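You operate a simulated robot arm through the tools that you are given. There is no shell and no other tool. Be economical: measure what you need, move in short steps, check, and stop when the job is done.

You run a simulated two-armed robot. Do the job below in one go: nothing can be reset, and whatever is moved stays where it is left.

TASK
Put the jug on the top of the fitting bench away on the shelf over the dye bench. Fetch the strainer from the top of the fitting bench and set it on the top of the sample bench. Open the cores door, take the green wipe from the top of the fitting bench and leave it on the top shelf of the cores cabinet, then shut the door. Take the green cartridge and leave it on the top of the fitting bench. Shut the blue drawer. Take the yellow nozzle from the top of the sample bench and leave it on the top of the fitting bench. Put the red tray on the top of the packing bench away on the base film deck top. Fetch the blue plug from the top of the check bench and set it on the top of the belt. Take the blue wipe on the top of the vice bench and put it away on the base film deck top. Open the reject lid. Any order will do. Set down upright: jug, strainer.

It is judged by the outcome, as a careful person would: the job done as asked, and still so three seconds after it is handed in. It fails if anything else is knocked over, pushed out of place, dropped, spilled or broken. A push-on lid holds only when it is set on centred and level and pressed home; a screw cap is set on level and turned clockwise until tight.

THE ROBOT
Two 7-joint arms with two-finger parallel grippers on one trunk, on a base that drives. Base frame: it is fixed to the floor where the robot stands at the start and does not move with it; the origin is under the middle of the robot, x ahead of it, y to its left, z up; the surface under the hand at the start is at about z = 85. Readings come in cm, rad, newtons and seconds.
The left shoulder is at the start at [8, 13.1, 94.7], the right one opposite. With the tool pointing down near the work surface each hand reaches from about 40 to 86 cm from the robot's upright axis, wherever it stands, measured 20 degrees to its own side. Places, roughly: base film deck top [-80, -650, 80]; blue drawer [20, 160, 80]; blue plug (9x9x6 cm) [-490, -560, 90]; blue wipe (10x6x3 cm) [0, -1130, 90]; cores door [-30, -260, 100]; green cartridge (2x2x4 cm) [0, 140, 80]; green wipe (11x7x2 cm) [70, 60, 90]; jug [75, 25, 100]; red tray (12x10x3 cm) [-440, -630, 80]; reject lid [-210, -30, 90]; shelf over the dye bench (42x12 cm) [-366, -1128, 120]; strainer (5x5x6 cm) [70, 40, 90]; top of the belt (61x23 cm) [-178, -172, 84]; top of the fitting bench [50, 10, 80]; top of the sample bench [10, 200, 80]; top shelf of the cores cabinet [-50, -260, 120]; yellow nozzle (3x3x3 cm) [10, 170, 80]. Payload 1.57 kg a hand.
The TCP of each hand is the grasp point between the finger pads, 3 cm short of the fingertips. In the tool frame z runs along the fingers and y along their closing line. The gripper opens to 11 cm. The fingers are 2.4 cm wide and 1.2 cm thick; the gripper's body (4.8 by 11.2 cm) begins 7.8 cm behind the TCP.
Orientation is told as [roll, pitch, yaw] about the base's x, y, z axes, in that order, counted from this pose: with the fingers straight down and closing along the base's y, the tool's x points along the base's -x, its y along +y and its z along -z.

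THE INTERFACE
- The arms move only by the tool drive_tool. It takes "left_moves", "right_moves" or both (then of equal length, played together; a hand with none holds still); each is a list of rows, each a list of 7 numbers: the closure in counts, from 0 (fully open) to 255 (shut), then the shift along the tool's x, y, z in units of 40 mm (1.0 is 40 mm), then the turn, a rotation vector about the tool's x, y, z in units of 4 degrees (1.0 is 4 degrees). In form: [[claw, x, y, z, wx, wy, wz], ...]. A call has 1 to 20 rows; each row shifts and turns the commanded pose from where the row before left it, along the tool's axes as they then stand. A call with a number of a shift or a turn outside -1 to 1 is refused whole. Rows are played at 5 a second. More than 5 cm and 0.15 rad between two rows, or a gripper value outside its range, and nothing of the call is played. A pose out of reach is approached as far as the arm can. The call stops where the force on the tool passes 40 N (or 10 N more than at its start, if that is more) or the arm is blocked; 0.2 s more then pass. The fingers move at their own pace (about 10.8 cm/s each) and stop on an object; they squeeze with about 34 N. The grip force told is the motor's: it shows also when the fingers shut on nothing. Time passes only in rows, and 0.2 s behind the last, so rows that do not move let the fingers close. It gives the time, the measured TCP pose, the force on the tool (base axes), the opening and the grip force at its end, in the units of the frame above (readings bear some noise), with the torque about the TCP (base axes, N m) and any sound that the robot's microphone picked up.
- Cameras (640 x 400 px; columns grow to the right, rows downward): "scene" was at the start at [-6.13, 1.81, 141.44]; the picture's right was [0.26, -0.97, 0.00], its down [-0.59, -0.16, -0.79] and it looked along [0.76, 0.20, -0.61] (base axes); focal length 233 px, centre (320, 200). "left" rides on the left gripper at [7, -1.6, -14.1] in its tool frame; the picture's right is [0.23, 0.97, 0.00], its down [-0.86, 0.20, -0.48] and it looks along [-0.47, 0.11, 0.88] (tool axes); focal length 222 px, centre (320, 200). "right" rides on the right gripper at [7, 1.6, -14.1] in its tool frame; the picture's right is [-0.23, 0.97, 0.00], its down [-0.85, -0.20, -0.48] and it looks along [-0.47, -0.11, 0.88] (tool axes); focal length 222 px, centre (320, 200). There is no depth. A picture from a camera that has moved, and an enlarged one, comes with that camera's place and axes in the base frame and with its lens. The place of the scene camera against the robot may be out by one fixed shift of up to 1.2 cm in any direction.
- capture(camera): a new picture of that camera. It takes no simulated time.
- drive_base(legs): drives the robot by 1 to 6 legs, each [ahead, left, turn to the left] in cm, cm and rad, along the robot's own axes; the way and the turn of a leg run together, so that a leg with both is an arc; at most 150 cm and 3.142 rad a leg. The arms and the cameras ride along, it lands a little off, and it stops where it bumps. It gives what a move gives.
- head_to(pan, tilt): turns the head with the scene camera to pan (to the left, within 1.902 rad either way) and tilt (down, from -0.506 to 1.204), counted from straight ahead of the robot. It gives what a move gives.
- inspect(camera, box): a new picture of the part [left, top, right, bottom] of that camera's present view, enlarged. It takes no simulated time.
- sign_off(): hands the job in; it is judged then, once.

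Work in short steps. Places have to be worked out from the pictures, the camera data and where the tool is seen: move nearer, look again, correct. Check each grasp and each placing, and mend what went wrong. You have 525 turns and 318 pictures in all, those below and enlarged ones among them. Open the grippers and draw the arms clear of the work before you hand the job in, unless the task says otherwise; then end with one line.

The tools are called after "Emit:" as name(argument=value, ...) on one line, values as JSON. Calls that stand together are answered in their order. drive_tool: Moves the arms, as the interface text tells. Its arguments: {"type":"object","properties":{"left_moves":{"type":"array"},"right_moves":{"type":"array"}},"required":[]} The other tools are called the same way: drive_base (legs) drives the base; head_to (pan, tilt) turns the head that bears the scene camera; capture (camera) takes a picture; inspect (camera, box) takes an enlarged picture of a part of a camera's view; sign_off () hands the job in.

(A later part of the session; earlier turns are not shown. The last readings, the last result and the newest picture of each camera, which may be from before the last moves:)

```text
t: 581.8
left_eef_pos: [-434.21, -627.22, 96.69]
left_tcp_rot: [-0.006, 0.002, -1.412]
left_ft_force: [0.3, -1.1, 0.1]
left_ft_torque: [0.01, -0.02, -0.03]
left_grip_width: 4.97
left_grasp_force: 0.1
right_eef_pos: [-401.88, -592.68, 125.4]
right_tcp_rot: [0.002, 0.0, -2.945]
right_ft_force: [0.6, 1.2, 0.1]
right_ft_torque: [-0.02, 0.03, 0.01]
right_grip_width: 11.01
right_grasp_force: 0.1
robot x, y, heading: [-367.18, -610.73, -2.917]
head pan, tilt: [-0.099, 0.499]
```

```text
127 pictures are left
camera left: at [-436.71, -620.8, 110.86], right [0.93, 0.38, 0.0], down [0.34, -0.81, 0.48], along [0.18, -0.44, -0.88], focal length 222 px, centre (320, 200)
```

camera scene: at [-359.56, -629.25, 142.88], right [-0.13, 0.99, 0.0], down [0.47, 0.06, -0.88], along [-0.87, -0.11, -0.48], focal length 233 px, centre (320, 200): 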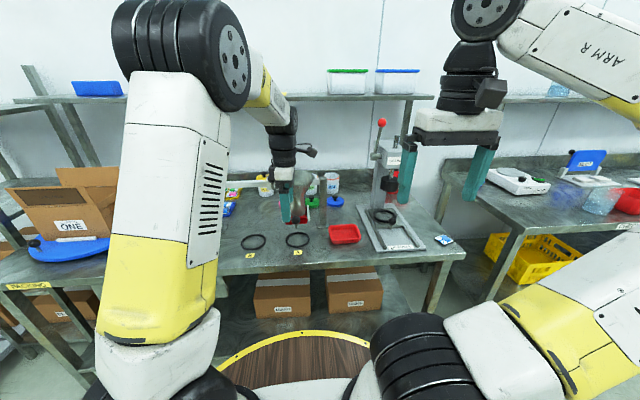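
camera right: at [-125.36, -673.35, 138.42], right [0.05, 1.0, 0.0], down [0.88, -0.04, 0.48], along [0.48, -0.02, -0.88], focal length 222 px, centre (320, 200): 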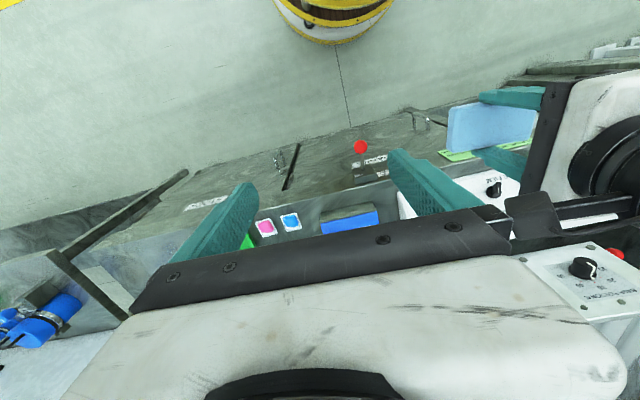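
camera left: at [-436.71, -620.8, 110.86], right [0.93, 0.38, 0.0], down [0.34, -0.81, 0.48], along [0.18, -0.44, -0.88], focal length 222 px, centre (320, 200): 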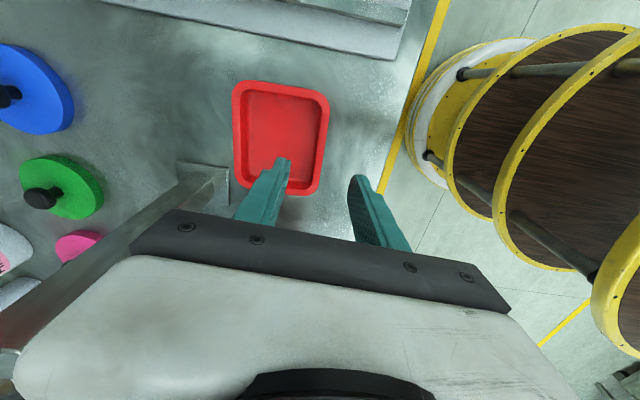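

Rim at z≈83.8, fingers straddle the wall. I descend and pinch.

Emit:
drive_tool(left_moves=[[140, 0, 0, 0.8, 0, 0, 0], [140, 0, 0, 0.8, 0, 0, 0], [140, 0, 0, 0.8, 0, 0, 0], [140, 0, 0, 0.4, 0, 0, 0], [140, 0, 0, 0.1, 0, 0, 0]])

Emit:
inspect(camera="left", box=[200, 80, 440, 240])

```text
t: 583.0
left_eef_pos: [-434.22, -627.25, 85.36]
left_tcp_rot: [-0.011, 0.001, -1.411]
left_ft_force: [2.0, -1.2, 17.6]
left_ft_torque: [-0.12, 0.37, 0.0]
left_grip_width: 4.78
left_grasp_force: 0.1
right_eef_pos: [-401.91, -592.87, 125.46]
right_tcp_rot: [0.0, 0.0, -2.944]
right_ft_force: [0.1, -0.9, 0.1]
right_ft_torque: [0.03, 0.02, 0.01]
right_grip_width: 10.99
right_grasp_force: 0.0
robot x, y, heading: [-367.29, -610.58, -2.916]
head pan, tilt: [-0.099, 0.499]
```

```text
2.50 times, centred on (320, 160) of left
camera zoom: at [-436.77, -620.81, 99.5], right [0.93, 0.38, -0.01], down [0.34, -0.81, 0.47], along [0.17, -0.44, -0.88], focal length 555 px, centre (320, 300)
```

zoom: 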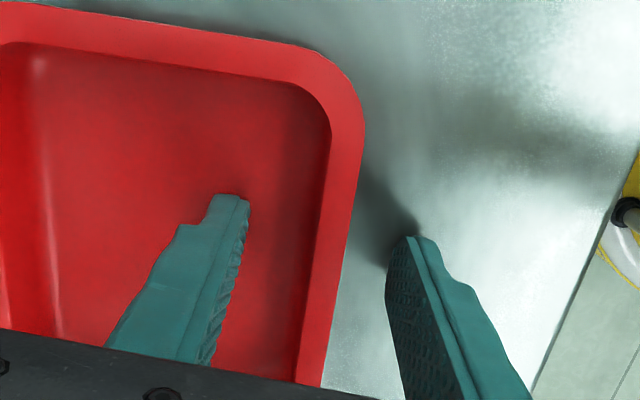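

The inner finger rests on the tray floor. I close and lift.

Emit:
drive_tool(left_moves=[[140, 0, 0, -0.06, 0, 0, 0], [255, 0, 0, 0, 0, 0, 0], [255, 0, 0, 0, 0, 0, 0], [255, 0, 0, 0, 0, 0, 0], [255, 0, 0, -0.3, 0, 0, 0], [255, 0, 0, -0.6, 0, 0, 0], [255, 0, 0, -0.8, 0, 0, 0], [255, 0, 0, -0.8, 0, 0, 0], [255, 0, 0, -0.8, 0, 0, 0]])

Emit:
capture(camera="left")

Emit:
capture(camera="scene")

```text
t: 585.0
left_eef_pos: [-434.06, -627.12, 98.54]
left_tcp_rot: [-0.006, 0.004, -1.413]
left_ft_force: [-0.2, 0.3, 0.3]
left_ft_torque: [0.01, -0.09, 0.02]
left_grip_width: 0.22
left_grasp_force: 23.8
right_eef_pos: [-401.86, -592.77, 125.58]
right_tcp_rot: [0.003, 0.0, -2.945]
right_ft_force: [-0.2, -0.4, 0.5]
right_ft_torque: [-0.05, -0.05, 0.03]
right_grip_width: 11.02
right_grasp_force: 0.0
robot x, y, heading: [-367.51, -610.68, -2.915]
head pan, tilt: [-0.099, 0.499]
```

```text
125 pictures are left
camera left: at [-436.69, -620.79, 112.73], right [0.93, 0.38, 0.0], down [0.33, -0.81, 0.48], along [0.18, -0.44, -0.88], focal length 222 px, centre (320, 200)
```

left: 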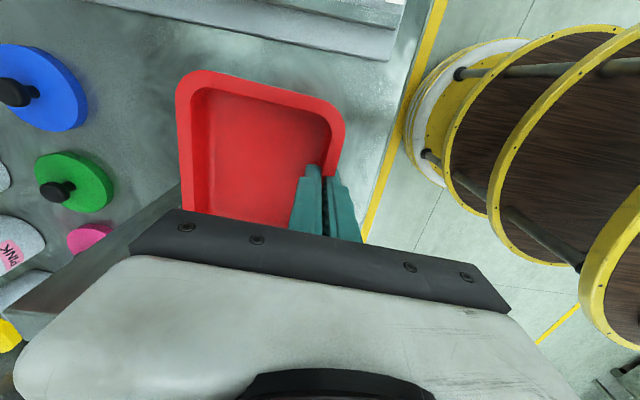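

```text
124 pictures are left
camera scene: at [-363.42, -609.02, 142.87], right [-0.12, 0.99, 0.0], down [0.48, 0.06, -0.88], along [-0.87, -0.11, -0.48], focal length 233 px, centre (320, 200)
```

scene: 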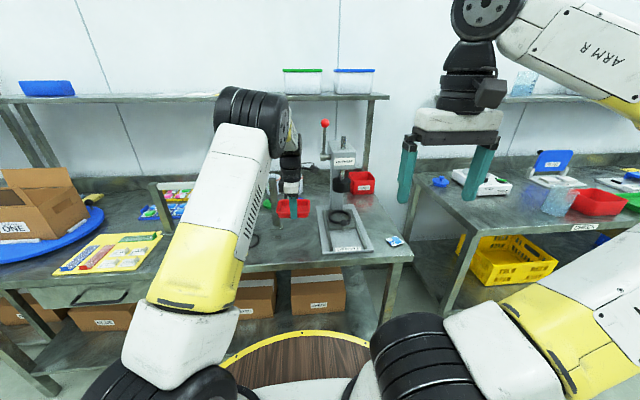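

The tray is held level by its wall. I back away and move over to the CHECK bench for the blue plug at about [-492, -557].

Emit:
drive_tool(left_moves=[[255, 0, 0.3, -0.6, 0, 0, 0], [255, 0, 0.7, -0.6, 0, 0, 0], [255, 0, 0.8, -0.4, 0, 0, 0], [255, 0, 0.8, 0, 0, 0, 0], [255, 0, 0.8, 0, 0, 0, 0]])

Emit:
drive_base(legs=[[-20, 0, 0], [0, -50, 0], [35, 0, 0]])

Emit:
head_to(pan=-0.1, tilt=0.5)

Emit:
capture(camera="scene")

Emit:
capture(camera="right")

```text
t: 586.2
left_eef_pos: [-420.65, -625.04, 104.87]
left_tcp_rot: [-0.002, 0.002, -1.412]
left_ft_force: [0.0, 0.6, -1.6]
left_ft_torque: [-0.02, -0.04, -0.02]
left_grip_width: 0.21
left_grasp_force: 23.8
right_eef_pos: [-401.97, -592.75, 125.6]
right_tcp_rot: [0.003, 0.0, -2.944]
right_ft_force: [-0.3, 0.1, 0.1]
right_ft_torque: [-0.02, -0.04, 0.02]
right_grip_width: 10.99
right_grasp_force: 0.0
robot x, y, heading: [-367.69, -610.89, -2.915]
head pan, tilt: [-0.099, 0.499]
```

```text
t: 592.2
left_eef_pos: [-446.25, -579.34, 104.85]
left_tcp_rot: [-0.005, 0.0, -1.416]
left_ft_force: [-0.2, 1.0, -0.8]
left_ft_torque: [0.02, -0.05, 0.0]
left_grip_width: 0.21
left_grasp_force: 24.2
right_eef_pos: [-427.54, -547.16, 125.53]
right_tcp_rot: [-0.001, 0.0, -2.949]
right_ft_force: [0.4, 0.0, 0.2]
right_ft_torque: [0.0, 0.01, 0.02]
right_grip_width: 10.99
right_grasp_force: 0.0
robot x, y, heading: [-392.87, -564.94, -2.918]
head pan, tilt: [-0.099, 0.499]
```

```text
t: 592.8
left_eef_pos: [-446.33, -579.4, 104.89]
left_tcp_rot: [-0.006, 0.001, -1.415]
left_ft_force: [0.0, 0.1, -0.8]
left_ft_torque: [0.01, -0.07, 0.03]
left_grip_width: 0.18
left_grasp_force: 23.4
right_eef_pos: [-427.48, -547.25, 125.47]
right_tcp_rot: [0.001, -0.002, -2.947]
right_ft_force: [-0.2, -0.2, 0.1]
right_ft_torque: [0.0, 0.01, -0.02]
right_grip_width: 11.01
right_grasp_force: 0.1
robot x, y, heading: [-393.14, -565.1, -2.921]
head pan, tilt: [-0.099, 0.499]
```

```text
123 pictures are left
camera scene: at [-389.04, -563.53, 142.87], right [-0.12, 0.99, 0.0], down [0.48, 0.06, -0.88], along [-0.87, -0.11, -0.48], focal length 233 px, centre (320, 200)
```

scene: 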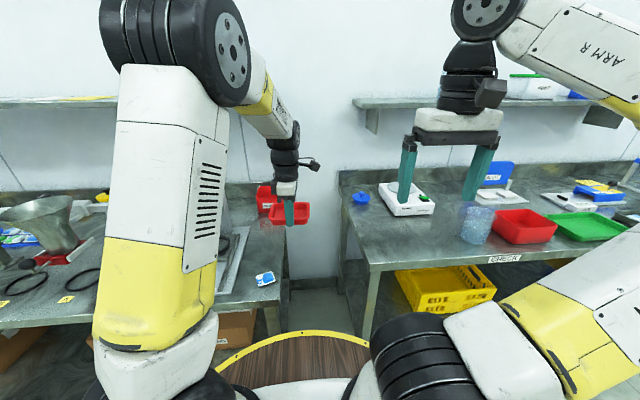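

```text
122 pictures are left
camera right: at [-420.34, -547.41, 139.63], right [-0.03, -1.0, 0.0], down [-0.88, 0.03, 0.48], along [-0.48, 0.02, -0.88], focal length 222 px, centre (320, 200)
```

right: 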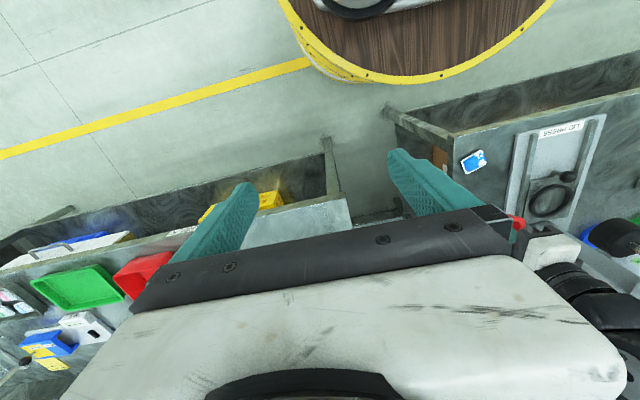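

The plug is at about [-495, -556], near the back of the CHECK bench. I move closer and reach out with the right hand.

Emit:
drive_tool(left_moves=[[255, 0, 0.8, -0.3, 0, 0, 0], [255, 0, 0.8, -0.3, 0, 0, 0], [255, 0, 0.8, -0.3, 0, 0, 0]])

Emit:
drive_base(legs=[[0, -8, 0], [19, 0, 0]])

Emit:
drive_tool(right_moves=[[0, -0.9, 0, 0, 0, 0, 0], [0, -0.9, 0, 0.1, 0, 0, 0], [0, -0.9, 0, 0.3, 0, 0, 0], [0, -0.9, 0, 0.3, 0, 0, 0], [0, -0.9, 0, 0.3, 0, 0, 0], [0, -0.9, 0, 0.3, 0, 0, 0], [0, -0.9, 0, 0.3, 0, 0, 0]])

Emit:
capture(camera="right")

```text
t: 593.6
left_eef_pos: [-436.88, -577.83, 108.39]
left_tcp_rot: [-0.004, 0.002, -1.417]
left_ft_force: [-0.6, -0.5, -1.7]
left_ft_torque: [0.02, -0.09, 0.0]
left_grip_width: 0.21
left_grasp_force: 23.8
right_eef_pos: [-427.57, -547.11, 125.41]
right_tcp_rot: [0.002, -0.002, -2.947]
right_ft_force: [-0.8, 0.1, -0.1]
right_ft_torque: [-0.02, -0.03, -0.01]
right_grip_width: 10.97
right_grasp_force: 0.1
robot x, y, heading: [-392.74, -565.13, -2.92]
head pan, tilt: [-0.099, 0.499]
```

```text
t: 595.8
left_eef_pos: [-457.17, -574.2, 108.4]
left_tcp_rot: [-0.004, 0.003, -1.416]
left_ft_force: [-0.4, -0.1, -1.2]
left_ft_torque: [-0.02, -0.02, 0.02]
left_grip_width: 0.24
left_grasp_force: 23.7
right_eef_pos: [-447.88, -543.44, 125.42]
right_tcp_rot: [0.001, -0.001, -2.947]
right_ft_force: [-0.3, -0.3, -0.4]
right_ft_torque: [0.02, -0.01, -0.02]
right_grip_width: 11.0
right_grasp_force: 0.0
robot x, y, heading: [-413.59, -561.35, -2.921]
head pan, tilt: [-0.099, 0.499]
```

```text
t: 597.4
left_eef_pos: [-457.07, -574.24, 108.47]
left_tcp_rot: [-0.004, 0.002, -1.419]
left_ft_force: [0.5, 0.7, -0.9]
left_ft_torque: [-0.04, -0.03, -0.04]
left_grip_width: 0.22
left_grasp_force: 22.7
right_eef_pos: [-472.7, -548.3, 119.23]
right_tcp_rot: [0.001, 0.001, -2.948]
right_ft_force: [0.2, 0.2, 0.5]
right_ft_torque: [0.0, 0.01, 0.01]
right_grip_width: 10.99
right_grasp_force: 0.0
robot x, y, heading: [-413.58, -561.48, -2.919]
head pan, tilt: [-0.099, 0.499]
```

```text
121 pictures are left
camera right: at [-465.38, -548.57, 133.25], right [-0.04, -1.0, 0.0], down [-0.88, 0.03, 0.48], along [-0.48, 0.02, -0.88], focal length 222 px, centre (320, 200)
```

right: 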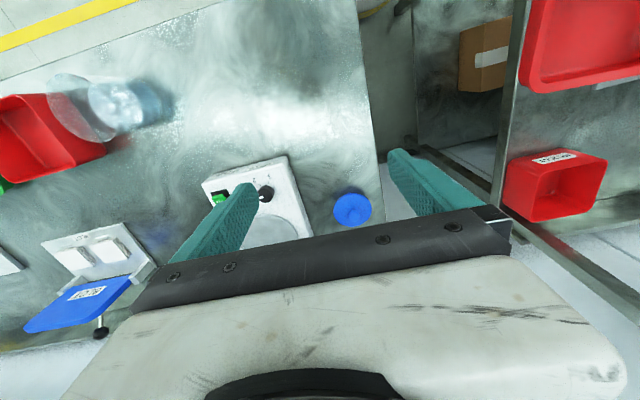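

Plug at about [-492.5, -555], 9 cm across. I move over it.

Emit:
drive_tool(right_moves=[[0, -0.8, 0.1, 0.2, 0, 0, 0], [0, -0.8, 0.1, 0.3, 0, 0, 0], [0, -0.8, 0.1, 0.4, 0, 0, 0], [0, -0.8, 0.1, 0.5, 0, 0, 0], [0, -0.8, 0.1, 0.5, 0, 0, 0], [0, -0.8, 0.1, 0.5, 0, 0, 0], [0, -0.4, 0.07, 0.7, 0, 0, 0]])

Emit:
capture(camera="right")

```text
t: 599.2
left_eef_pos: [-456.16, -572.62, 108.75]
left_tcp_rot: [-0.012, 0.001, -1.434]
left_ft_force: [0.1, -0.3, -0.8]
left_ft_torque: [0.08, 0.0, -0.01]
left_grip_width: 0.22
left_grasp_force: 24.0
right_eef_pos: [-490.67, -553.99, 109.2]
right_tcp_rot: [0.005, -0.029, -2.937]
right_ft_force: [-0.3, 0.4, 0.2]
right_ft_torque: [0.02, -0.05, 0.07]
right_grip_width: 11.0
right_grasp_force: 0.1
robot x, y, heading: [-412.58, -560.59, -2.94]
head pan, tilt: [-0.099, 0.499]
stopped in row 7 (right hand): the arm was blocked; the commanded pose is now the measured one
```

```text
120 pictures are left
camera right: at [-483.06, -554.12, 123.15], right [-0.02, -1.0, 0.01], down [-0.86, 0.03, 0.5], along [-0.5, 0.0, -0.86], focal length 222 px, centre (320, 200)
```

right: 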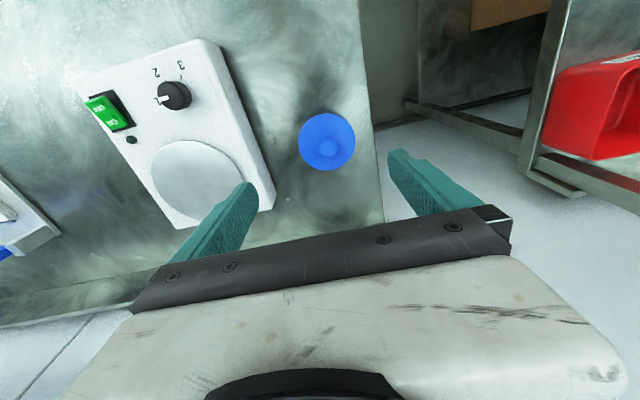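

The wrist met the wall shelf above. I back off and tilt the hand forward so that the wrist stays clear of the shelf.

Emit:
drive_tool(right_moves=[[0, 0.6, 0, 0, 0, 0, 0], [0, 0.8, 0, 0, 0, 0, 0], [0, 0.6, 0, 0, 0, -1, 0], [0, 0, 0, 0, 0, -1, 0], [0, 0, 0, 0, 0, -1, 0], [0, 0, 0, 0, 0, -1, 0], [0, 0, 0, 0, 0, -1, 0], [0, 0, 0, 0, 0, -1, 0], [0, 0, 0, 0, 0, -1, 0]])

Emit:
capture(camera="right")

Emit:
capture(camera="scene")

```text
t: 601.2
left_eef_pos: [-457.17, -572.81, 108.34]
left_tcp_rot: [-0.003, 0.001, -1.434]
left_ft_force: [0.2, -0.6, -1.0]
left_ft_torque: [0.02, -0.01, -0.02]
left_grip_width: 0.24
left_grasp_force: 23.8
right_eef_pos: [-484.08, -552.45, 108.26]
right_tcp_rot: [0.005, -0.513, -2.946]
right_ft_force: [0.1, -0.8, -0.6]
right_ft_torque: [0.02, -0.05, -0.02]
right_grip_width: 10.99
right_grasp_force: 0.0
robot x, y, heading: [-413.17, -560.86, -2.934]
head pan, tilt: [-0.099, 0.499]
```

```text
119 pictures are left
camera right: at [-471.01, -551.48, 117.01], right [0.0, -0.99, 0.12], down [-0.54, 0.1, 0.84], along [-0.84, -0.06, -0.54], focal length 222 px, centre (320, 200)
```

right: 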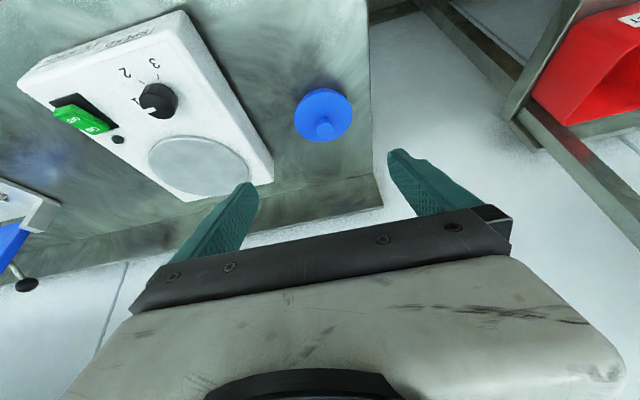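

```text
118 pictures are left
camera scene: at [-409.01, -559.17, 142.87], right [-0.11, 0.99, 0.0], down [0.48, 0.05, -0.88], along [-0.87, -0.09, -0.48], focal length 233 px, centre (320, 200)
```

scene: 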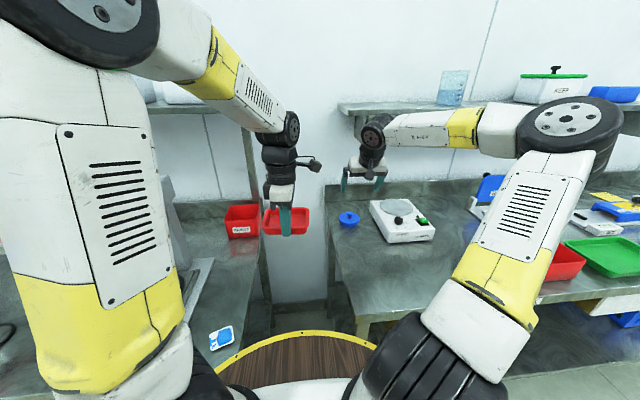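

Now the shelf is avoided. I approach the plug along the tilted hand direction.

Emit:
drive_tool(right_moves=[[0, -0.02, 0.05, 0.88, 0, 0, 0], [0, -0.02, 0.05, 0.88, 0, 0, 0], [0, -0.02, 0.05, 0.88, 0, 0, 0], [0, -0.02, 0.05, 0.88, 0, 0, 0], [0, -0.02, 0.05, 0.6, 0, 0, 0]])

Emit:
capture(camera="right")

```text
t: 602.4
left_eef_pos: [-457.04, -572.87, 108.29]
left_tcp_rot: [-0.004, 0.0, -1.432]
left_ft_force: [0.6, -0.1, -1.0]
left_ft_torque: [-0.01, 0.02, -0.03]
left_grip_width: 0.23
left_grasp_force: 23.3
right_eef_pos: [-492.05, -555.05, 93.95]
right_tcp_rot: [0.005, -0.512, -2.947]
right_ft_force: [0.7, 0.2, 0.6]
right_ft_torque: [-0.02, 0.02, 0.02]
right_grip_width: 10.99
right_grasp_force: 0.0
robot x, y, heading: [-413.16, -560.51, -2.936]
head pan, tilt: [-0.099, 0.499]
```

```text
117 pictures are left
camera right: at [-478.98, -554.15, 102.8], right [0.0, -0.99, 0.12], down [-0.54, 0.1, 0.84], along [-0.84, -0.06, -0.54], focal length 222 px, centre (320, 200)
```

right: 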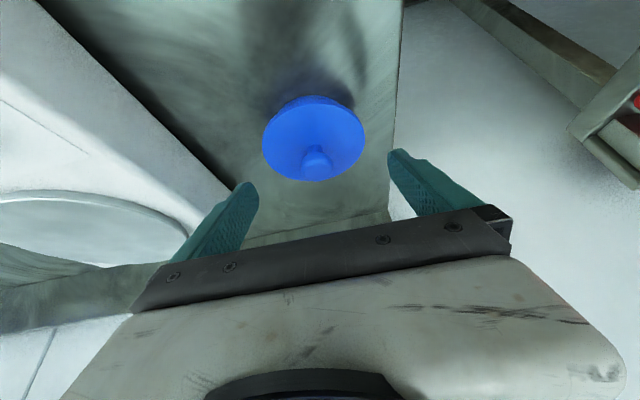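

The plug's disc centre is at about [-492.5, -555.3, 87.5]. I go down to it and grip.

Emit:
drive_tool(right_moves=[[0, 0.2, 0.02, 0.45, 0, 0, 0], [0, 0.2, 0.02, 0.45, 0, 0, 0], [0, 0.2, 0, 0.4, 0, 0, 0], [255, 0, 0, 0, 0, 0, 0], [255, 0, 0, 0, 0, 0, 0], [255, 0, 0, 0, 0, 0, 0]])

Emit:
capture(camera="right")

```text
t: 603.2
left_eef_pos: [-457.18, -572.67, 108.31]
left_tcp_rot: [-0.006, 0.002, -1.433]
left_ft_force: [-0.3, 0.8, -0.4]
left_ft_torque: [0.01, -0.02, -0.01]
left_grip_width: 0.22
left_grasp_force: 23.6
right_eef_pos: [-492.69, -555.37, 89.25]
right_tcp_rot: [0.0, -0.523, -2.944]
right_ft_force: [5.5, 2.3, 13.8]
right_ft_torque: [0.14, -0.04, -0.06]
right_grip_width: 8.86
right_grasp_force: 14.6
robot x, y, heading: [-412.93, -560.68, -2.938]
head pan, tilt: [-0.099, 0.499]
stopped in row 4 (right hand): the force on the tool passed its limit at 55 N (the readings are from after the stop); the commanded pose is now the measured one
```

```text
116 pictures are left
camera right: at [-479.47, -554.4, 97.96], right [0.0, -0.99, 0.11], down [-0.53, 0.1, 0.84], along [-0.85, -0.06, -0.53], focal length 222 px, centre (320, 200)
```

right: 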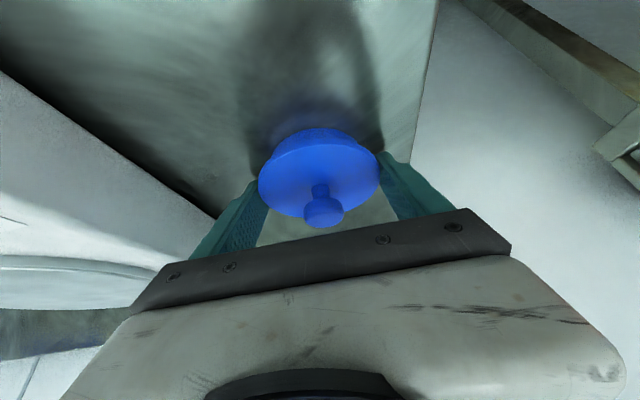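

Fingertips touched the bench and the fingers are on the disc. I let them close fully and lift.

Emit:
drive_tool(right_moves=[[255, -0.02, 0, -0.05, 0, 0, 0], [255, 0, 0, 0, 0, 0, 0], [255, 0, 0, 0, 0, 0, 0]])

Emit:
drive_tool(right_moves=[[255, -0.1, 0, -0.2, 0, 0, 0], [255, -0.2, 0, -0.35, 0, 0, 0], [255, -0.2, 0, -0.4, 0, 0, 0], [255, 0, 0, -0.6, 0, 0, 0], [255, 0.2, 0, -0.7, 0, 0, 0], [255, 0.5, 0, -0.6, 0, 0, 0]])

Emit:
capture(camera="right")

```text
t: 604.0
left_eef_pos: [-457.15, -572.78, 108.4]
left_tcp_rot: [-0.004, 0.001, -1.434]
left_ft_force: [-0.3, 0.0, -0.1]
left_ft_torque: [0.03, -0.05, -0.01]
left_grip_width: 0.2
left_grasp_force: 23.7
right_eef_pos: [-492.67, -555.31, 89.24]
right_tcp_rot: [0.001, -0.518, -2.947]
right_ft_force: [-2.0, 0.3, 4.1]
right_ft_torque: [0.26, 0.12, 0.06]
right_grip_width: 8.78
right_grasp_force: 34.3
robot x, y, heading: [-412.9, -560.51, -2.936]
head pan, tilt: [-0.099, 0.499]
```

```text
t: 605.4
left_eef_pos: [-457.1, -572.79, 108.42]
left_tcp_rot: [-0.003, 0.004, -1.432]
left_ft_force: [0.4, 0.5, -0.8]
left_ft_torque: [0.0, -0.07, -0.02]
left_grip_width: 0.21
left_grasp_force: 23.5
right_eef_pos: [-486.42, -554.12, 98.66]
right_tcp_rot: [0.001, -0.516, -2.945]
right_ft_force: [0.7, -0.6, -0.6]
right_ft_torque: [0.0, -0.01, -0.01]
right_grip_width: 8.8
right_grasp_force: 34.0
robot x, y, heading: [-413.05, -560.62, -2.933]
head pan, tilt: [-0.099, 0.499]
```

```text
115 pictures are left
camera right: at [-473.22, -553.13, 107.48], right [0.0, -0.99, 0.11], down [-0.54, 0.1, 0.84], along [-0.84, -0.06, -0.53], focal length 222 px, centre (320, 200)
```

right: 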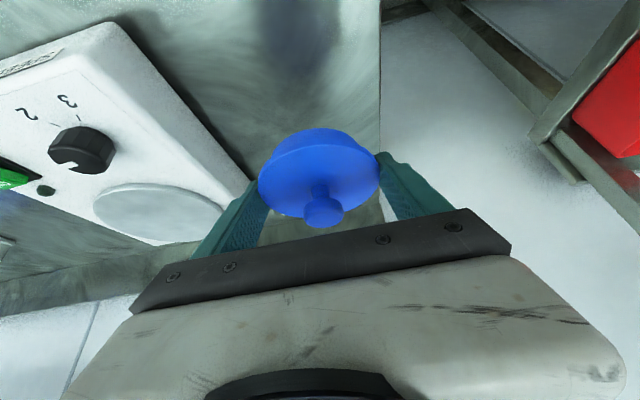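

The plug is held. I back out from under the shelf, fold the right hand closer, and drive back to the film deck.

Emit:
drive_base(legs=[[-45, 0, 0]])

Emit:
drive_tool(right_moves=[[255, 0.8, 0, -0.45, 0, 0, 0], [255, 0.8, 0, -0.45, 0, 0, 0], [255, 0.8, 0, -0.45, 0, 0, 0], [255, 0.8, 0, -0.45, 0, 0, 0], [255, 0.8, 0, -0.45, 0, 0, 0], [255, 0, 0, -0.5, 0, 0.9, 0], [255, 0, 0, -0.5, 0, 1, 0], [255, 0, 0, -0.5, 0, 1, 0], [255, 0, 0, -0.5, 0, 1, 0], [255, 0, 0, 0, 0, 1, 0], [255, 0, 0, 0, 0, 1, 0], [255, 0, 0, 0, 0, 1, 0], [255, 0, 0, 0, 0, 0.4, 0]])

Emit:
drive_base(legs=[[0, 0, 2.135], [125, 0, 0], [125, 0, 0], [0, 0, 1.01]])

Emit:
head_to(pan=0.0, tilt=0.5)

Emit:
capture(camera="scene")

```text
t: 608.1
left_eef_pos: [-412.93, -563.48, 108.29]
left_tcp_rot: [-0.004, 0.001, -1.429]
left_ft_force: [0.2, 0.4, -0.8]
left_ft_torque: [0.02, -0.05, 0.01]
left_grip_width: 0.22
left_grasp_force: 23.3
right_eef_pos: [-442.16, -545.04, 98.74]
right_tcp_rot: [0.001, -0.516, -2.943]
right_ft_force: [-0.8, 0.1, -0.8]
right_ft_torque: [-0.01, -0.02, 0.02]
right_grip_width: 8.77
right_grasp_force: 34.3
robot x, y, heading: [-369.23, -551.35, -2.935]
head pan, tilt: [-0.099, 0.499]
```

```text
t: 610.9
left_eef_pos: [-412.74, -563.54, 108.39]
left_tcp_rot: [-0.004, 0.002, -1.43]
left_ft_force: [0.0, 0.5, -1.0]
left_ft_torque: [-0.04, -0.02, -0.01]
left_grip_width: 0.22
left_grasp_force: 23.4
right_eef_pos: [-421.12, -540.82, 106.03]
right_tcp_rot: [0.001, -0.007, -2.941]
right_ft_force: [0.8, 0.2, -0.2]
right_ft_torque: [0.06, 0.0, 0.02]
right_grip_width: 8.78
right_grasp_force: 34.4
robot x, y, heading: [-368.68, -551.57, -2.934]
head pan, tilt: [-0.099, 0.499]
```

```text
t: 630.8
left_eef_pos: [-147.64, -714.35, 108.25]
left_tcp_rot: [-0.003, 0.003, 1.727]
left_ft_force: [-0.4, -0.4, -0.6]
left_ft_torque: [-0.05, 0.06, -0.01]
left_grip_width: 0.24
left_grasp_force: 23.7
right_eef_pos: [-139.3, -737.12, 105.94]
right_tcp_rot: [0.002, -0.008, 0.212]
right_ft_force: [0.2, -0.7, -0.1]
right_ft_torque: [-0.04, -0.04, 0.01]
right_grip_width: 8.78
right_grasp_force: 34.1
robot x, y, heading: [-191.41, -727.1, 0.218]
head pan, tilt: [-0.099, 0.499]
```

```text
t: 631.5
left_eef_pos: [-147.72, -714.17, 108.33]
left_tcp_rot: [-0.005, 0.001, 1.725]
left_ft_force: [-0.8, -0.1, -1.5]
left_ft_torque: [0.0, 0.05, 0.01]
left_grip_width: 0.23
left_grasp_force: 23.8
right_eef_pos: [-139.21, -737.06, 105.9]
right_tcp_rot: [0.001, -0.007, 0.213]
right_ft_force: [0.3, 0.6, -0.1]
right_ft_torque: [0.02, 0.03, 0.0]
right_grip_width: 8.77
right_grasp_force: 33.8
robot x, y, heading: [-191.27, -727.25, 0.221]
head pan, tilt: [0.0, 0.499]
```

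```text
114 pictures are left
camera scene: at [-196.82, -728.66, 142.87], right [0.22, -0.98, 0.0], down [-0.47, -0.11, -0.88], along [0.86, 0.19, -0.48], focal length 233 px, centre (320, 200)
```

scene: 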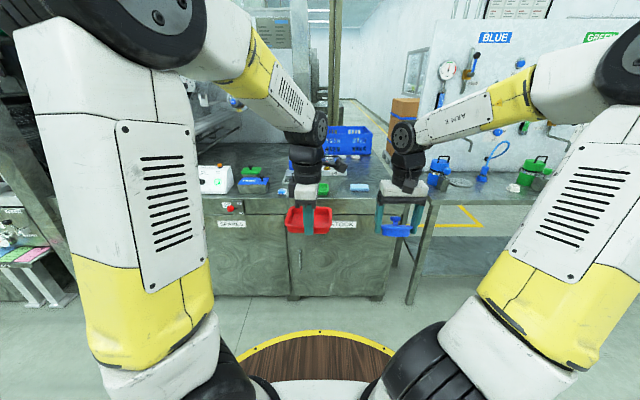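

I fold the right hand (with the plug) back and up, then move in front of the free spot behind the blue wipe.

Emit:
drive_tool(right_moves=[[255, 0.6, 0.3, -0.6, 0, 0, 0], [255, 0.8, 0.3, -0.6, 0, 0, 0], [255, 0.8, 0.3, -0.6, 0, 0, 0], [255, 0.8, 0.3, -0.6, 0, 0, 0], [255, 0.8, 0, -0.6, 0, 0, 0]])

Emit:
drive_base(legs=[[10, -29, 0], [25, 0, 0]])

Emit:
capture(camera="left")

Emit:
capture(camera="scene")

```text
t: 632.6
left_eef_pos: [-147.78, -714.35, 108.34]
left_tcp_rot: [-0.004, 0.001, 1.724]
left_ft_force: [-0.6, -0.5, -1.5]
left_ft_torque: [-0.01, 0.04, 0.0]
left_grip_width: 0.24
left_grasp_force: 23.9
right_eef_pos: [-155.44, -735.7, 117.88]
right_tcp_rot: [-0.001, -0.009, 0.212]
right_ft_force: [0.1, -0.2, -0.9]
right_ft_torque: [-0.02, 0.0, 0.02]
right_grip_width: 8.74
right_grasp_force: 33.6
robot x, y, heading: [-191.59, -727.22, 0.222]
head pan, tilt: [0.0, 0.499]
```

```text
t: 636.1
left_eef_pos: [-107.39, -735.25, 108.34]
left_tcp_rot: [-0.004, 0.002, 1.725]
left_ft_force: [-0.3, -0.8, -0.1]
left_ft_torque: [-0.03, 0.02, -0.03]
left_grip_width: 0.26
left_grasp_force: 23.7
right_eef_pos: [-114.86, -756.58, 117.8]
right_tcp_rot: [0.003, -0.008, 0.214]
right_ft_force: [0.4, -0.2, -0.3]
right_ft_torque: [0.0, 0.02, 0.01]
right_grip_width: 8.76
right_grasp_force: 34.3
robot x, y, heading: [-151.32, -748.05, 0.225]
head pan, tilt: [0.0, 0.499]
```

```text
113 pictures are left
camera left: at [-104.71, -741.96, 122.49], right [-0.93, -0.37, 0.0], down [-0.33, 0.81, 0.48], along [-0.18, 0.44, -0.88], focal length 222 px, centre (320, 200)
```

left: 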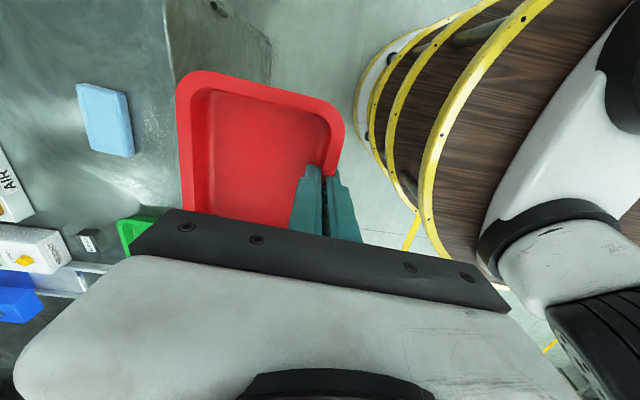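

```text
112 pictures are left
camera scene: at [-156.47, -749.42, 142.87], right [0.22, -0.98, 0.0], down [-0.47, -0.11, -0.88], along [0.86, 0.19, -0.48], focal length 233 px, centre (320, 200)
```

scene: 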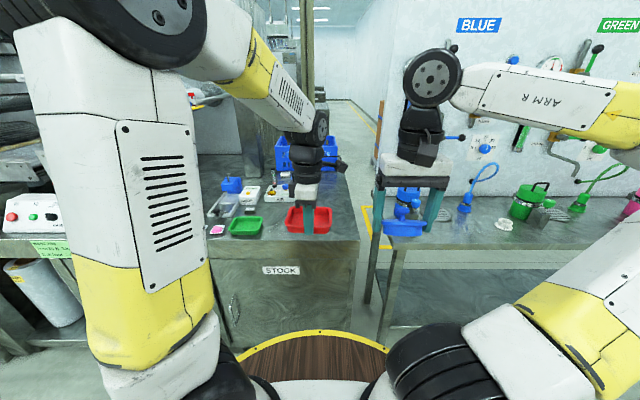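

Emit:
drive_tool(right_moves=[[255, 0.5, 0.4, -0.8, 0, 0, 0], [255, 0.5, 0.4, -0.8, 0, 0, 0]])

Emit:
drive_base(legs=[[20, 0, 0]])

Emit:
drive_tool(left_moves=[[255, 0, -0.8, 0, 0, 0, 0], [255, 0, -0.8, 0, 0, 0, 0], [255, 0, -0.8, 0, 0, 0, 0], [255, 0, -0.8, 0, 0, 0, 0], [255, 0, -0.8, 0, 0, 0, 0], [255, 0, -0.8, 0, 0, 0, 0], [255, 0, -0.8, 0, 0, 0, 0], [255, 0, -0.6, 0, 0, 0, 0]])

Emit:
capture(camera="left")

```text
t: 636.7
left_eef_pos: [-107.24, -735.22, 108.42]
left_tcp_rot: [-0.004, 0.001, 1.725]
left_ft_force: [0.5, -0.3, 0.0]
left_ft_torque: [0.03, 0.03, 0.04]
left_grip_width: 0.21
left_grasp_force: 23.3
right_eef_pos: [-119.55, -754.38, 124.15]
right_tcp_rot: [0.001, -0.007, 0.214]
right_ft_force: [0.4, 0.0, -0.9]
right_ft_torque: [0.01, 0.01, -0.04]
right_grip_width: 8.74
right_grasp_force: 34.0
robot x, y, heading: [-151.04, -747.99, 0.222]
head pan, tilt: [0.0, 0.499]
```

```text
t: 638.3
left_eef_pos: [-87.73, -730.73, 108.42]
left_tcp_rot: [-0.004, 0.002, 1.727]
left_ft_force: [0.6, 0.1, 0.0]
left_ft_torque: [0.0, -0.01, -0.01]
left_grip_width: 0.22
left_grasp_force: 23.4
right_eef_pos: [-99.85, -749.77, 124.21]
right_tcp_rot: [0.0, -0.009, 0.212]
right_ft_force: [-0.4, -0.8, -0.7]
right_ft_torque: [0.01, -0.03, 0.01]
right_grip_width: 8.76
right_grasp_force: 34.0
robot x, y, heading: [-131.47, -743.5, 0.225]
head pan, tilt: [0.0, 0.499]
```

```text
t: 640.1
left_eef_pos: [-62.99, -726.94, 108.43]
left_tcp_rot: [-0.003, 0.001, 1.727]
left_ft_force: [0.0, 0.1, -0.6]
left_ft_torque: [-0.03, 0.01, -0.03]
left_grip_width: 0.21
left_grasp_force: 23.4
right_eef_pos: [-99.95, -749.86, 124.18]
right_tcp_rot: [-0.001, -0.008, 0.213]
right_ft_force: [-1.3, 0.3, -0.6]
right_ft_torque: [-0.01, 0.0, 0.02]
right_grip_width: 8.75
right_grasp_force: 34.2
robot x, y, heading: [-131.58, -743.43, 0.225]
head pan, tilt: [0.0, 0.499]
```

```text
111 pictures are left
camera left: at [-60.42, -733.65, 122.61], right [-0.93, -0.37, 0.0], down [-0.33, 0.81, 0.48], along [-0.18, 0.44, -0.88], focal length 222 px, centre (320, 200)
```

left: 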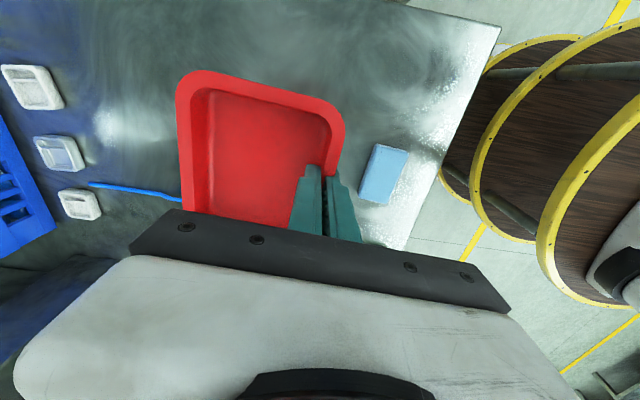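

The landing spot is clear. I lower the tray.

Emit:
drive_tool(left_moves=[[255, 0, 0, 0.9, 0, 0, 0], [255, 0, 0, 0.9, 0, 0, 0], [255, 0, 0, 0.9, 0, 0, 0], [255, 0, 0, 0.9, 0, 0, 0], [255, 0, 0, 0.7, 0, 0, 0], [255, 0, 0, 0.2, 0, 0, 0], [255, 0, 0, 0.1, 0, 0, 0]])

Emit:
drive_tool(left_moves=[[255, 0, 0, 0.06, 0, 0, 0], [255, 0, 0, 0.06, 0, 0, 0], [255, 0, 0, 0.05, 0, 0, 0]])

Emit:
capture(camera="left")

```text
t: 641.7
left_eef_pos: [-63.05, -726.84, 90.0]
left_tcp_rot: [-0.003, 0.003, 1.726]
left_ft_force: [-0.5, -0.5, -0.3]
left_ft_torque: [0.01, 0.04, -0.02]
left_grip_width: 0.21
left_grasp_force: 23.5
right_eef_pos: [-99.84, -749.79, 124.27]
right_tcp_rot: [0.0, -0.008, 0.212]
right_ft_force: [0.2, 0.1, -0.9]
right_ft_torque: [0.02, 0.0, 0.01]
right_grip_width: 8.76
right_grasp_force: 34.5
robot x, y, heading: [-131.34, -743.35, 0.222]
head pan, tilt: [0.0, 0.499]
```

```text
t: 642.5
left_eef_pos: [-63.18, -726.88, 89.27]
left_tcp_rot: [-0.005, 0.002, 1.726]
left_ft_force: [0.6, 0.3, 0.1]
left_ft_torque: [-0.02, 0.03, 0.01]
left_grip_width: 0.22
left_grasp_force: 23.2
right_eef_pos: [-99.89, -749.97, 124.13]
right_tcp_rot: [0.0, -0.006, 0.213]
right_ft_force: [-0.7, 0.6, -0.5]
right_ft_torque: [-0.01, -0.01, 0.0]
right_grip_width: 8.74
right_grasp_force: 34.3
robot x, y, heading: [-131.19, -743.28, 0.222]
head pan, tilt: [0.0, 0.499]
```

```text
110 pictures are left
camera left: at [-60.47, -733.68, 103.5], right [-0.93, -0.37, 0.0], down [-0.33, 0.81, 0.48], along [-0.18, 0.44, -0.88], focal length 222 px, centre (320, 200)
```

left: 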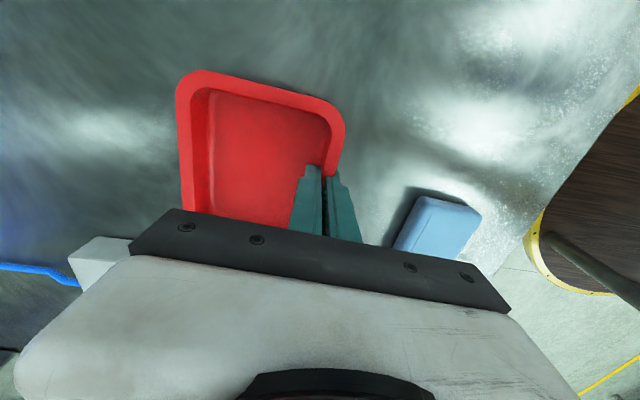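

Emit:
drive_tool(left_moves=[[255, 0, 0, 0.05, 0, 0, 0], [255, 0, 0, 0.05, 0, 0, 0]])

Emit:
drive_tool(left_moves=[[255, 0, 0, 0.05, 0, 0, 0], [255, 0, 0, 0.05, 0, 0, 0]])

Emit:
drive_tool(left_moves=[[255, 0, 0, 0.04, 0, 0, 0], [255, 0, 0, 0.04, 0, 0, 0]])

```text
t: 643.1
left_eef_pos: [-63.09, -726.87, 89.08]
left_tcp_rot: [-0.004, 0.001, 1.726]
left_ft_force: [0.6, -1.1, -1.3]
left_ft_torque: [-0.05, 0.02, -0.01]
left_grip_width: 0.23
left_grasp_force: 23.4
right_eef_pos: [-99.91, -749.9, 124.17]
right_tcp_rot: [0.001, -0.007, 0.213]
right_ft_force: [-0.5, -0.1, 0.0]
right_ft_torque: [-0.01, -0.01, 0.0]
right_grip_width: 8.75
right_grasp_force: 33.5
robot x, y, heading: [-131.58, -743.06, 0.219]
head pan, tilt: [0.0, 0.499]
```

```text
t: 643.7
left_eef_pos: [-63.11, -726.83, 88.65]
left_tcp_rot: [-0.004, 0.001, 1.728]
left_ft_force: [0.4, 0.7, 0.0]
left_ft_torque: [-0.02, 0.01, -0.01]
left_grip_width: 0.22
left_grasp_force: 24.1
right_eef_pos: [-99.94, -749.87, 124.27]
right_tcp_rot: [0.001, -0.007, 0.213]
right_ft_force: [-0.1, -0.8, -0.8]
right_ft_torque: [-0.02, -0.01, -0.01]
right_grip_width: 8.77
right_grasp_force: 34.2
robot x, y, heading: [-131.42, -743.14, 0.22]
head pan, tilt: [0.0, 0.499]
```

```text
t: 644.3
left_eef_pos: [-63.14, -726.82, 88.29]
left_tcp_rot: [-0.006, 0.002, 1.726]
left_ft_force: [-0.4, 0.6, 9.4]
left_ft_torque: [0.21, 0.11, 0.03]
left_grip_width: 0.24
left_grasp_force: 24.4
right_eef_pos: [-99.93, -749.91, 124.2]
right_tcp_rot: [0.0, -0.009, 0.212]
right_ft_force: [0.8, 0.1, 0.3]
right_ft_torque: [-0.01, 0.01, 0.01]
right_grip_width: 8.76
right_grasp_force: 34.2
robot x, y, heading: [-131.34, -743.57, 0.222]
head pan, tilt: [0.0, 0.499]
```

Contact. I release and raise.

Emit:
drive_tool(left_moves=[[180, 0, 0, 0, 0, 0, 0], [150, 0, 0, 0, 0, 0, 0], [150, 0, 0, -0.2, 0, 0, 0], [150, 0, 0, -0.6, 0, 0, 0], [150, 0, 0, -0.9, 0, 0, 0], [150, 0, 0, -0.9, 0, 0, 0], [100, 0, 0, -0.9, 0, 0, 0], [0, 0, 0.6, -0.9, 0, 0, 0], [0, 0, 0.9, -0.3, 0, 0, 0], [0, 0, 0.9, 0, 0, 0, 0], [0, 0, 0.9, 0, 0, 0, 0], [0, 0, 0.9, 0, 0, 0, 0]])

Emit:
inspect(camera="scene", box=[200, 120, 420, 280])

```text
t: 646.9
left_eef_pos: [-79.9, -729.35, 106.85]
left_tcp_rot: [-0.004, 0.002, 1.727]
left_ft_force: [0.4, -0.4, -0.6]
left_ft_torque: [0.0, 0.01, -0.02]
left_grip_width: 11.01
left_grasp_force: 0.1
right_eef_pos: [-99.88, -749.82, 124.2]
right_tcp_rot: [0.001, -0.007, 0.212]
right_ft_force: [-0.4, 0.5, -0.8]
right_ft_torque: [0.0, 0.03, 0.0]
right_grip_width: 8.75
right_grasp_force: 33.8
robot x, y, heading: [-131.33, -743.38, 0.227]
head pan, tilt: [0.0, 0.499]
```

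```text
2.50 times, centred on (310, 200) of scene
camera zoom: at [-136.74, -744.99, 142.87], right [0.22, -0.98, 0.0], down [-0.47, -0.11, -0.88], along [0.86, 0.19, -0.48], focal length 583 px, centre (345, 200)
```

zoom: 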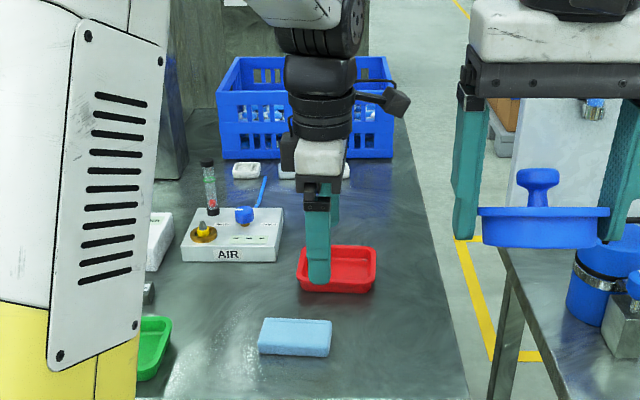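

Tray and wipe are both on the deck. Now the plug goes to the belt at about [-178, -172]: I back out, turn north and drive up the aisle.

Emit:
drive_base(legs=[[-60, 0, 0], [0, 0, 1.55], [120, 0, 0], [120, 0, 0]])

Emit:
head_to(pan=-0.3, tilt=0.25)

Emit:
capture(camera="scene")

```text
t: 665.5
left_eef_pos: [-257.25, -470.96, 106.97]
left_tcp_rot: [-0.003, 0.003, -2.993]
left_ft_force: [-0.7, -0.3, 0.7]
left_ft_torque: [-0.05, -0.01, 0.0]
left_grip_width: 10.98
left_grasp_force: 0.1
right_eef_pos: [-236.92, -491.31, 124.17]
right_tcp_rot: [0.0, -0.007, 1.777]
right_ft_force: [-0.2, 1.0, -0.4]
right_ft_torque: [0.0, 0.0, -0.02]
right_grip_width: 8.73
right_grasp_force: 34.7
robot x, y, heading: [-243.54, -522.75, 1.788]
head pan, tilt: [0.0, 0.499]
```

```text
t: 666.3
left_eef_pos: [-257.28, -471.06, 106.91]
left_tcp_rot: [-0.001, 0.005, -2.992]
left_ft_force: [-0.4, -0.3, 0.3]
left_ft_torque: [-0.03, -0.03, 0.03]
left_grip_width: 11.01
left_grasp_force: 0.1
right_eef_pos: [-236.9, -491.34, 124.24]
right_tcp_rot: [0.001, -0.007, 1.777]
right_ft_force: [0.0, 0.8, -0.4]
right_ft_torque: [-0.01, 0.0, -0.02]
right_grip_width: 8.75
right_grasp_force: 34.0
robot x, y, heading: [-243.71, -522.69, 1.784]
head pan, tilt: [-0.3, 0.25]
```

```text
108 pictures are left
camera scene: at [-240.24, -527.69, 145.18], right [1.0, -0.08, 0.0], down [-0.02, -0.25, -0.97], along [0.08, 0.97, -0.25], focal length 233 px, centre (320, 200)
```

scene: 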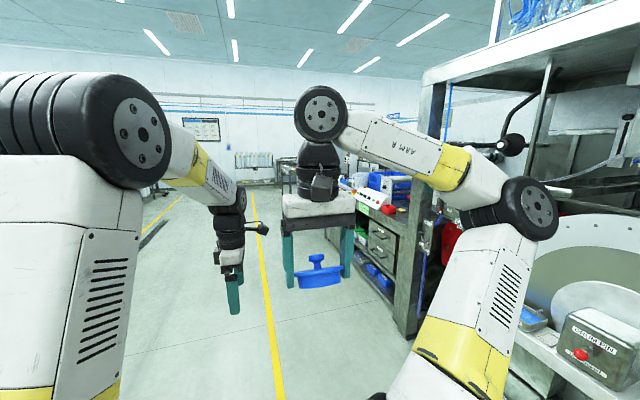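

Emit:
drive_base(legs=[[130, 0, 0]])

Emit:
capture(camera="scene")

```text
t: 672.8
left_eef_pos: [-286.11, -345.55, 107.0]
left_tcp_rot: [-0.005, 0.001, -2.981]
left_ft_force: [-0.1, -0.3, -0.6]
left_ft_torque: [0.02, -0.02, 0.01]
left_grip_width: 11.01
left_grasp_force: 0.1
right_eef_pos: [-265.58, -365.58, 124.15]
right_tcp_rot: [0.001, -0.006, 1.789]
right_ft_force: [-0.8, -0.3, -0.6]
right_ft_torque: [-0.01, -0.05, -0.01]
right_grip_width: 8.73
right_grasp_force: 34.0
robot x, y, heading: [-271.61, -397.22, 1.796]
head pan, tilt: [-0.3, 0.25]
```

```text
107 pictures are left
camera scene: at [-268.44, -401.94, 145.18], right [1.0, -0.07, 0.0], down [-0.02, -0.25, -0.97], along [0.07, 0.97, -0.25], focal length 233 px, centre (320, 200)
```

scene: 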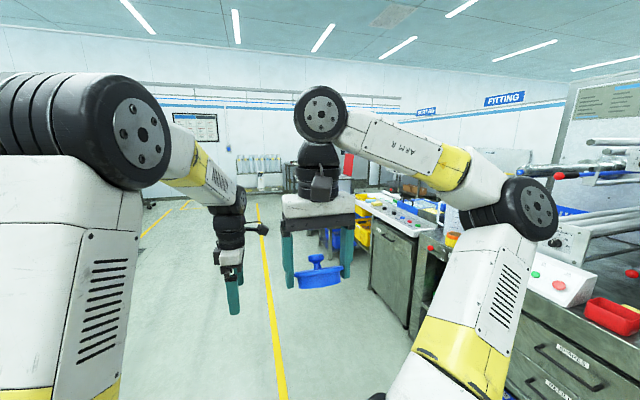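

Emit:
drive_base(legs=[[130, 0, 0]])

Emit:
head_to(pan=-0.9, tilt=0.3)

Emit:
capture(camera="scene")

```text
t: 679.4
left_eef_pos: [-315.37, -218.93, 106.86]
left_tcp_rot: [-0.004, 0.001, -2.982]
left_ft_force: [0.1, -1.1, 0.0]
left_ft_torque: [-0.02, -0.01, -0.03]
left_grip_width: 11.01
left_grasp_force: 0.0
right_eef_pos: [-294.88, -239.05, 124.21]
right_tcp_rot: [-0.001, -0.007, 1.789]
right_ft_force: [0.1, 0.2, 0.2]
right_ft_torque: [0.04, -0.03, 0.01]
right_grip_width: 8.74
right_grasp_force: 34.0
robot x, y, heading: [-301.22, -270.56, 1.798]
head pan, tilt: [-0.3, 0.25]
```

```text
t: 680.4
left_eef_pos: [-315.34, -219.01, 106.92]
left_tcp_rot: [-0.004, 0.002, -2.982]
left_ft_force: [-0.6, -0.4, 0.4]
left_ft_torque: [-0.01, 0.03, -0.03]
left_grip_width: 11.03
left_grasp_force: 0.0
right_eef_pos: [-294.91, -239.13, 124.19]
right_tcp_rot: [-0.001, -0.009, 1.789]
right_ft_force: [0.0, 0.2, -1.4]
right_ft_torque: [0.0, -0.03, -0.02]
right_grip_width: 8.76
right_grasp_force: 33.9
robot x, y, heading: [-300.89, -271.05, 1.792]
head pan, tilt: [-0.901, 0.3]
```

```text
106 pictures are left
camera scene: at [-292.58, -277.39, 144.71], right [0.78, -0.62, 0.0], down [-0.18, -0.23, -0.96], along [0.6, 0.75, -0.3], focal length 233 px, centre (320, 200)
```

scene: 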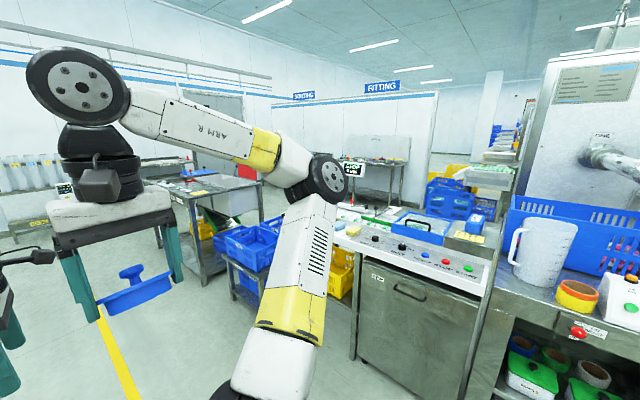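

Emit:
drive_base(legs=[[75, 0, 0], [0, 0, -1.58], [30, 0, 0]])

Emit:
head_to(pan=0.0, tilt=0.45)

Emit:
capture(camera="scene")

```text
t: 689.9
left_eef_pos: [-236.63, -177.63, 106.88]
left_tcp_rot: [-0.003, 0.003, 1.727]
left_ft_force: [-1.3, 0.0, -1.0]
left_ft_torque: [-0.02, 0.02, 0.02]
left_grip_width: 11.01
left_grasp_force: 0.1
right_eef_pos: [-256.75, -197.92, 124.18]
right_tcp_rot: [0.0, -0.007, 0.216]
right_ft_force: [0.8, -0.4, -0.3]
right_ft_torque: [-0.01, -0.01, 0.03]
right_grip_width: 8.73
right_grasp_force: 33.9
robot x, y, heading: [-288.62, -191.5, 0.22]
head pan, tilt: [-0.901, 0.3]
```

```text
t: 691.1
left_eef_pos: [-236.66, -177.55, 106.87]
left_tcp_rot: [-0.004, 0.001, 1.729]
left_ft_force: [0.3, 0.5, -0.2]
left_ft_torque: [-0.03, -0.01, -0.03]
left_grip_width: 11.0
left_grasp_force: 0.0
right_eef_pos: [-256.84, -197.85, 124.12]
right_tcp_rot: [0.001, -0.008, 0.214]
right_ft_force: [-0.4, 0.1, -0.9]
right_ft_torque: [0.01, -0.01, 0.02]
right_grip_width: 8.76
right_grasp_force: 34.2
robot x, y, heading: [-288.54, -191.75, 0.223]
head pan, tilt: [0.0, 0.45]
```

```text
105 pictures are left
camera scene: at [-293.63, -193.2, 143.32], right [0.22, -0.98, 0.0], down [-0.42, -0.1, -0.9], along [0.88, 0.2, -0.44], focal length 233 px, centre (320, 200)
```

scene: 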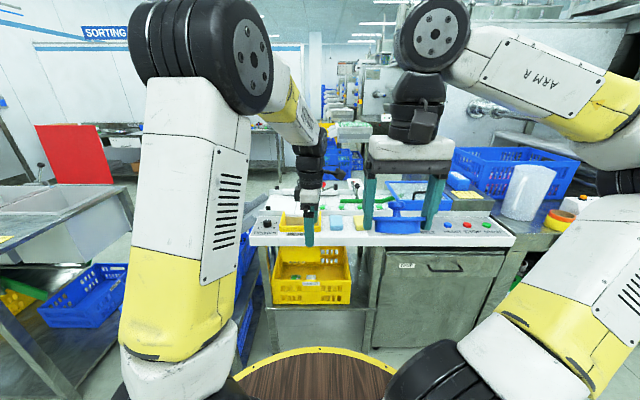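

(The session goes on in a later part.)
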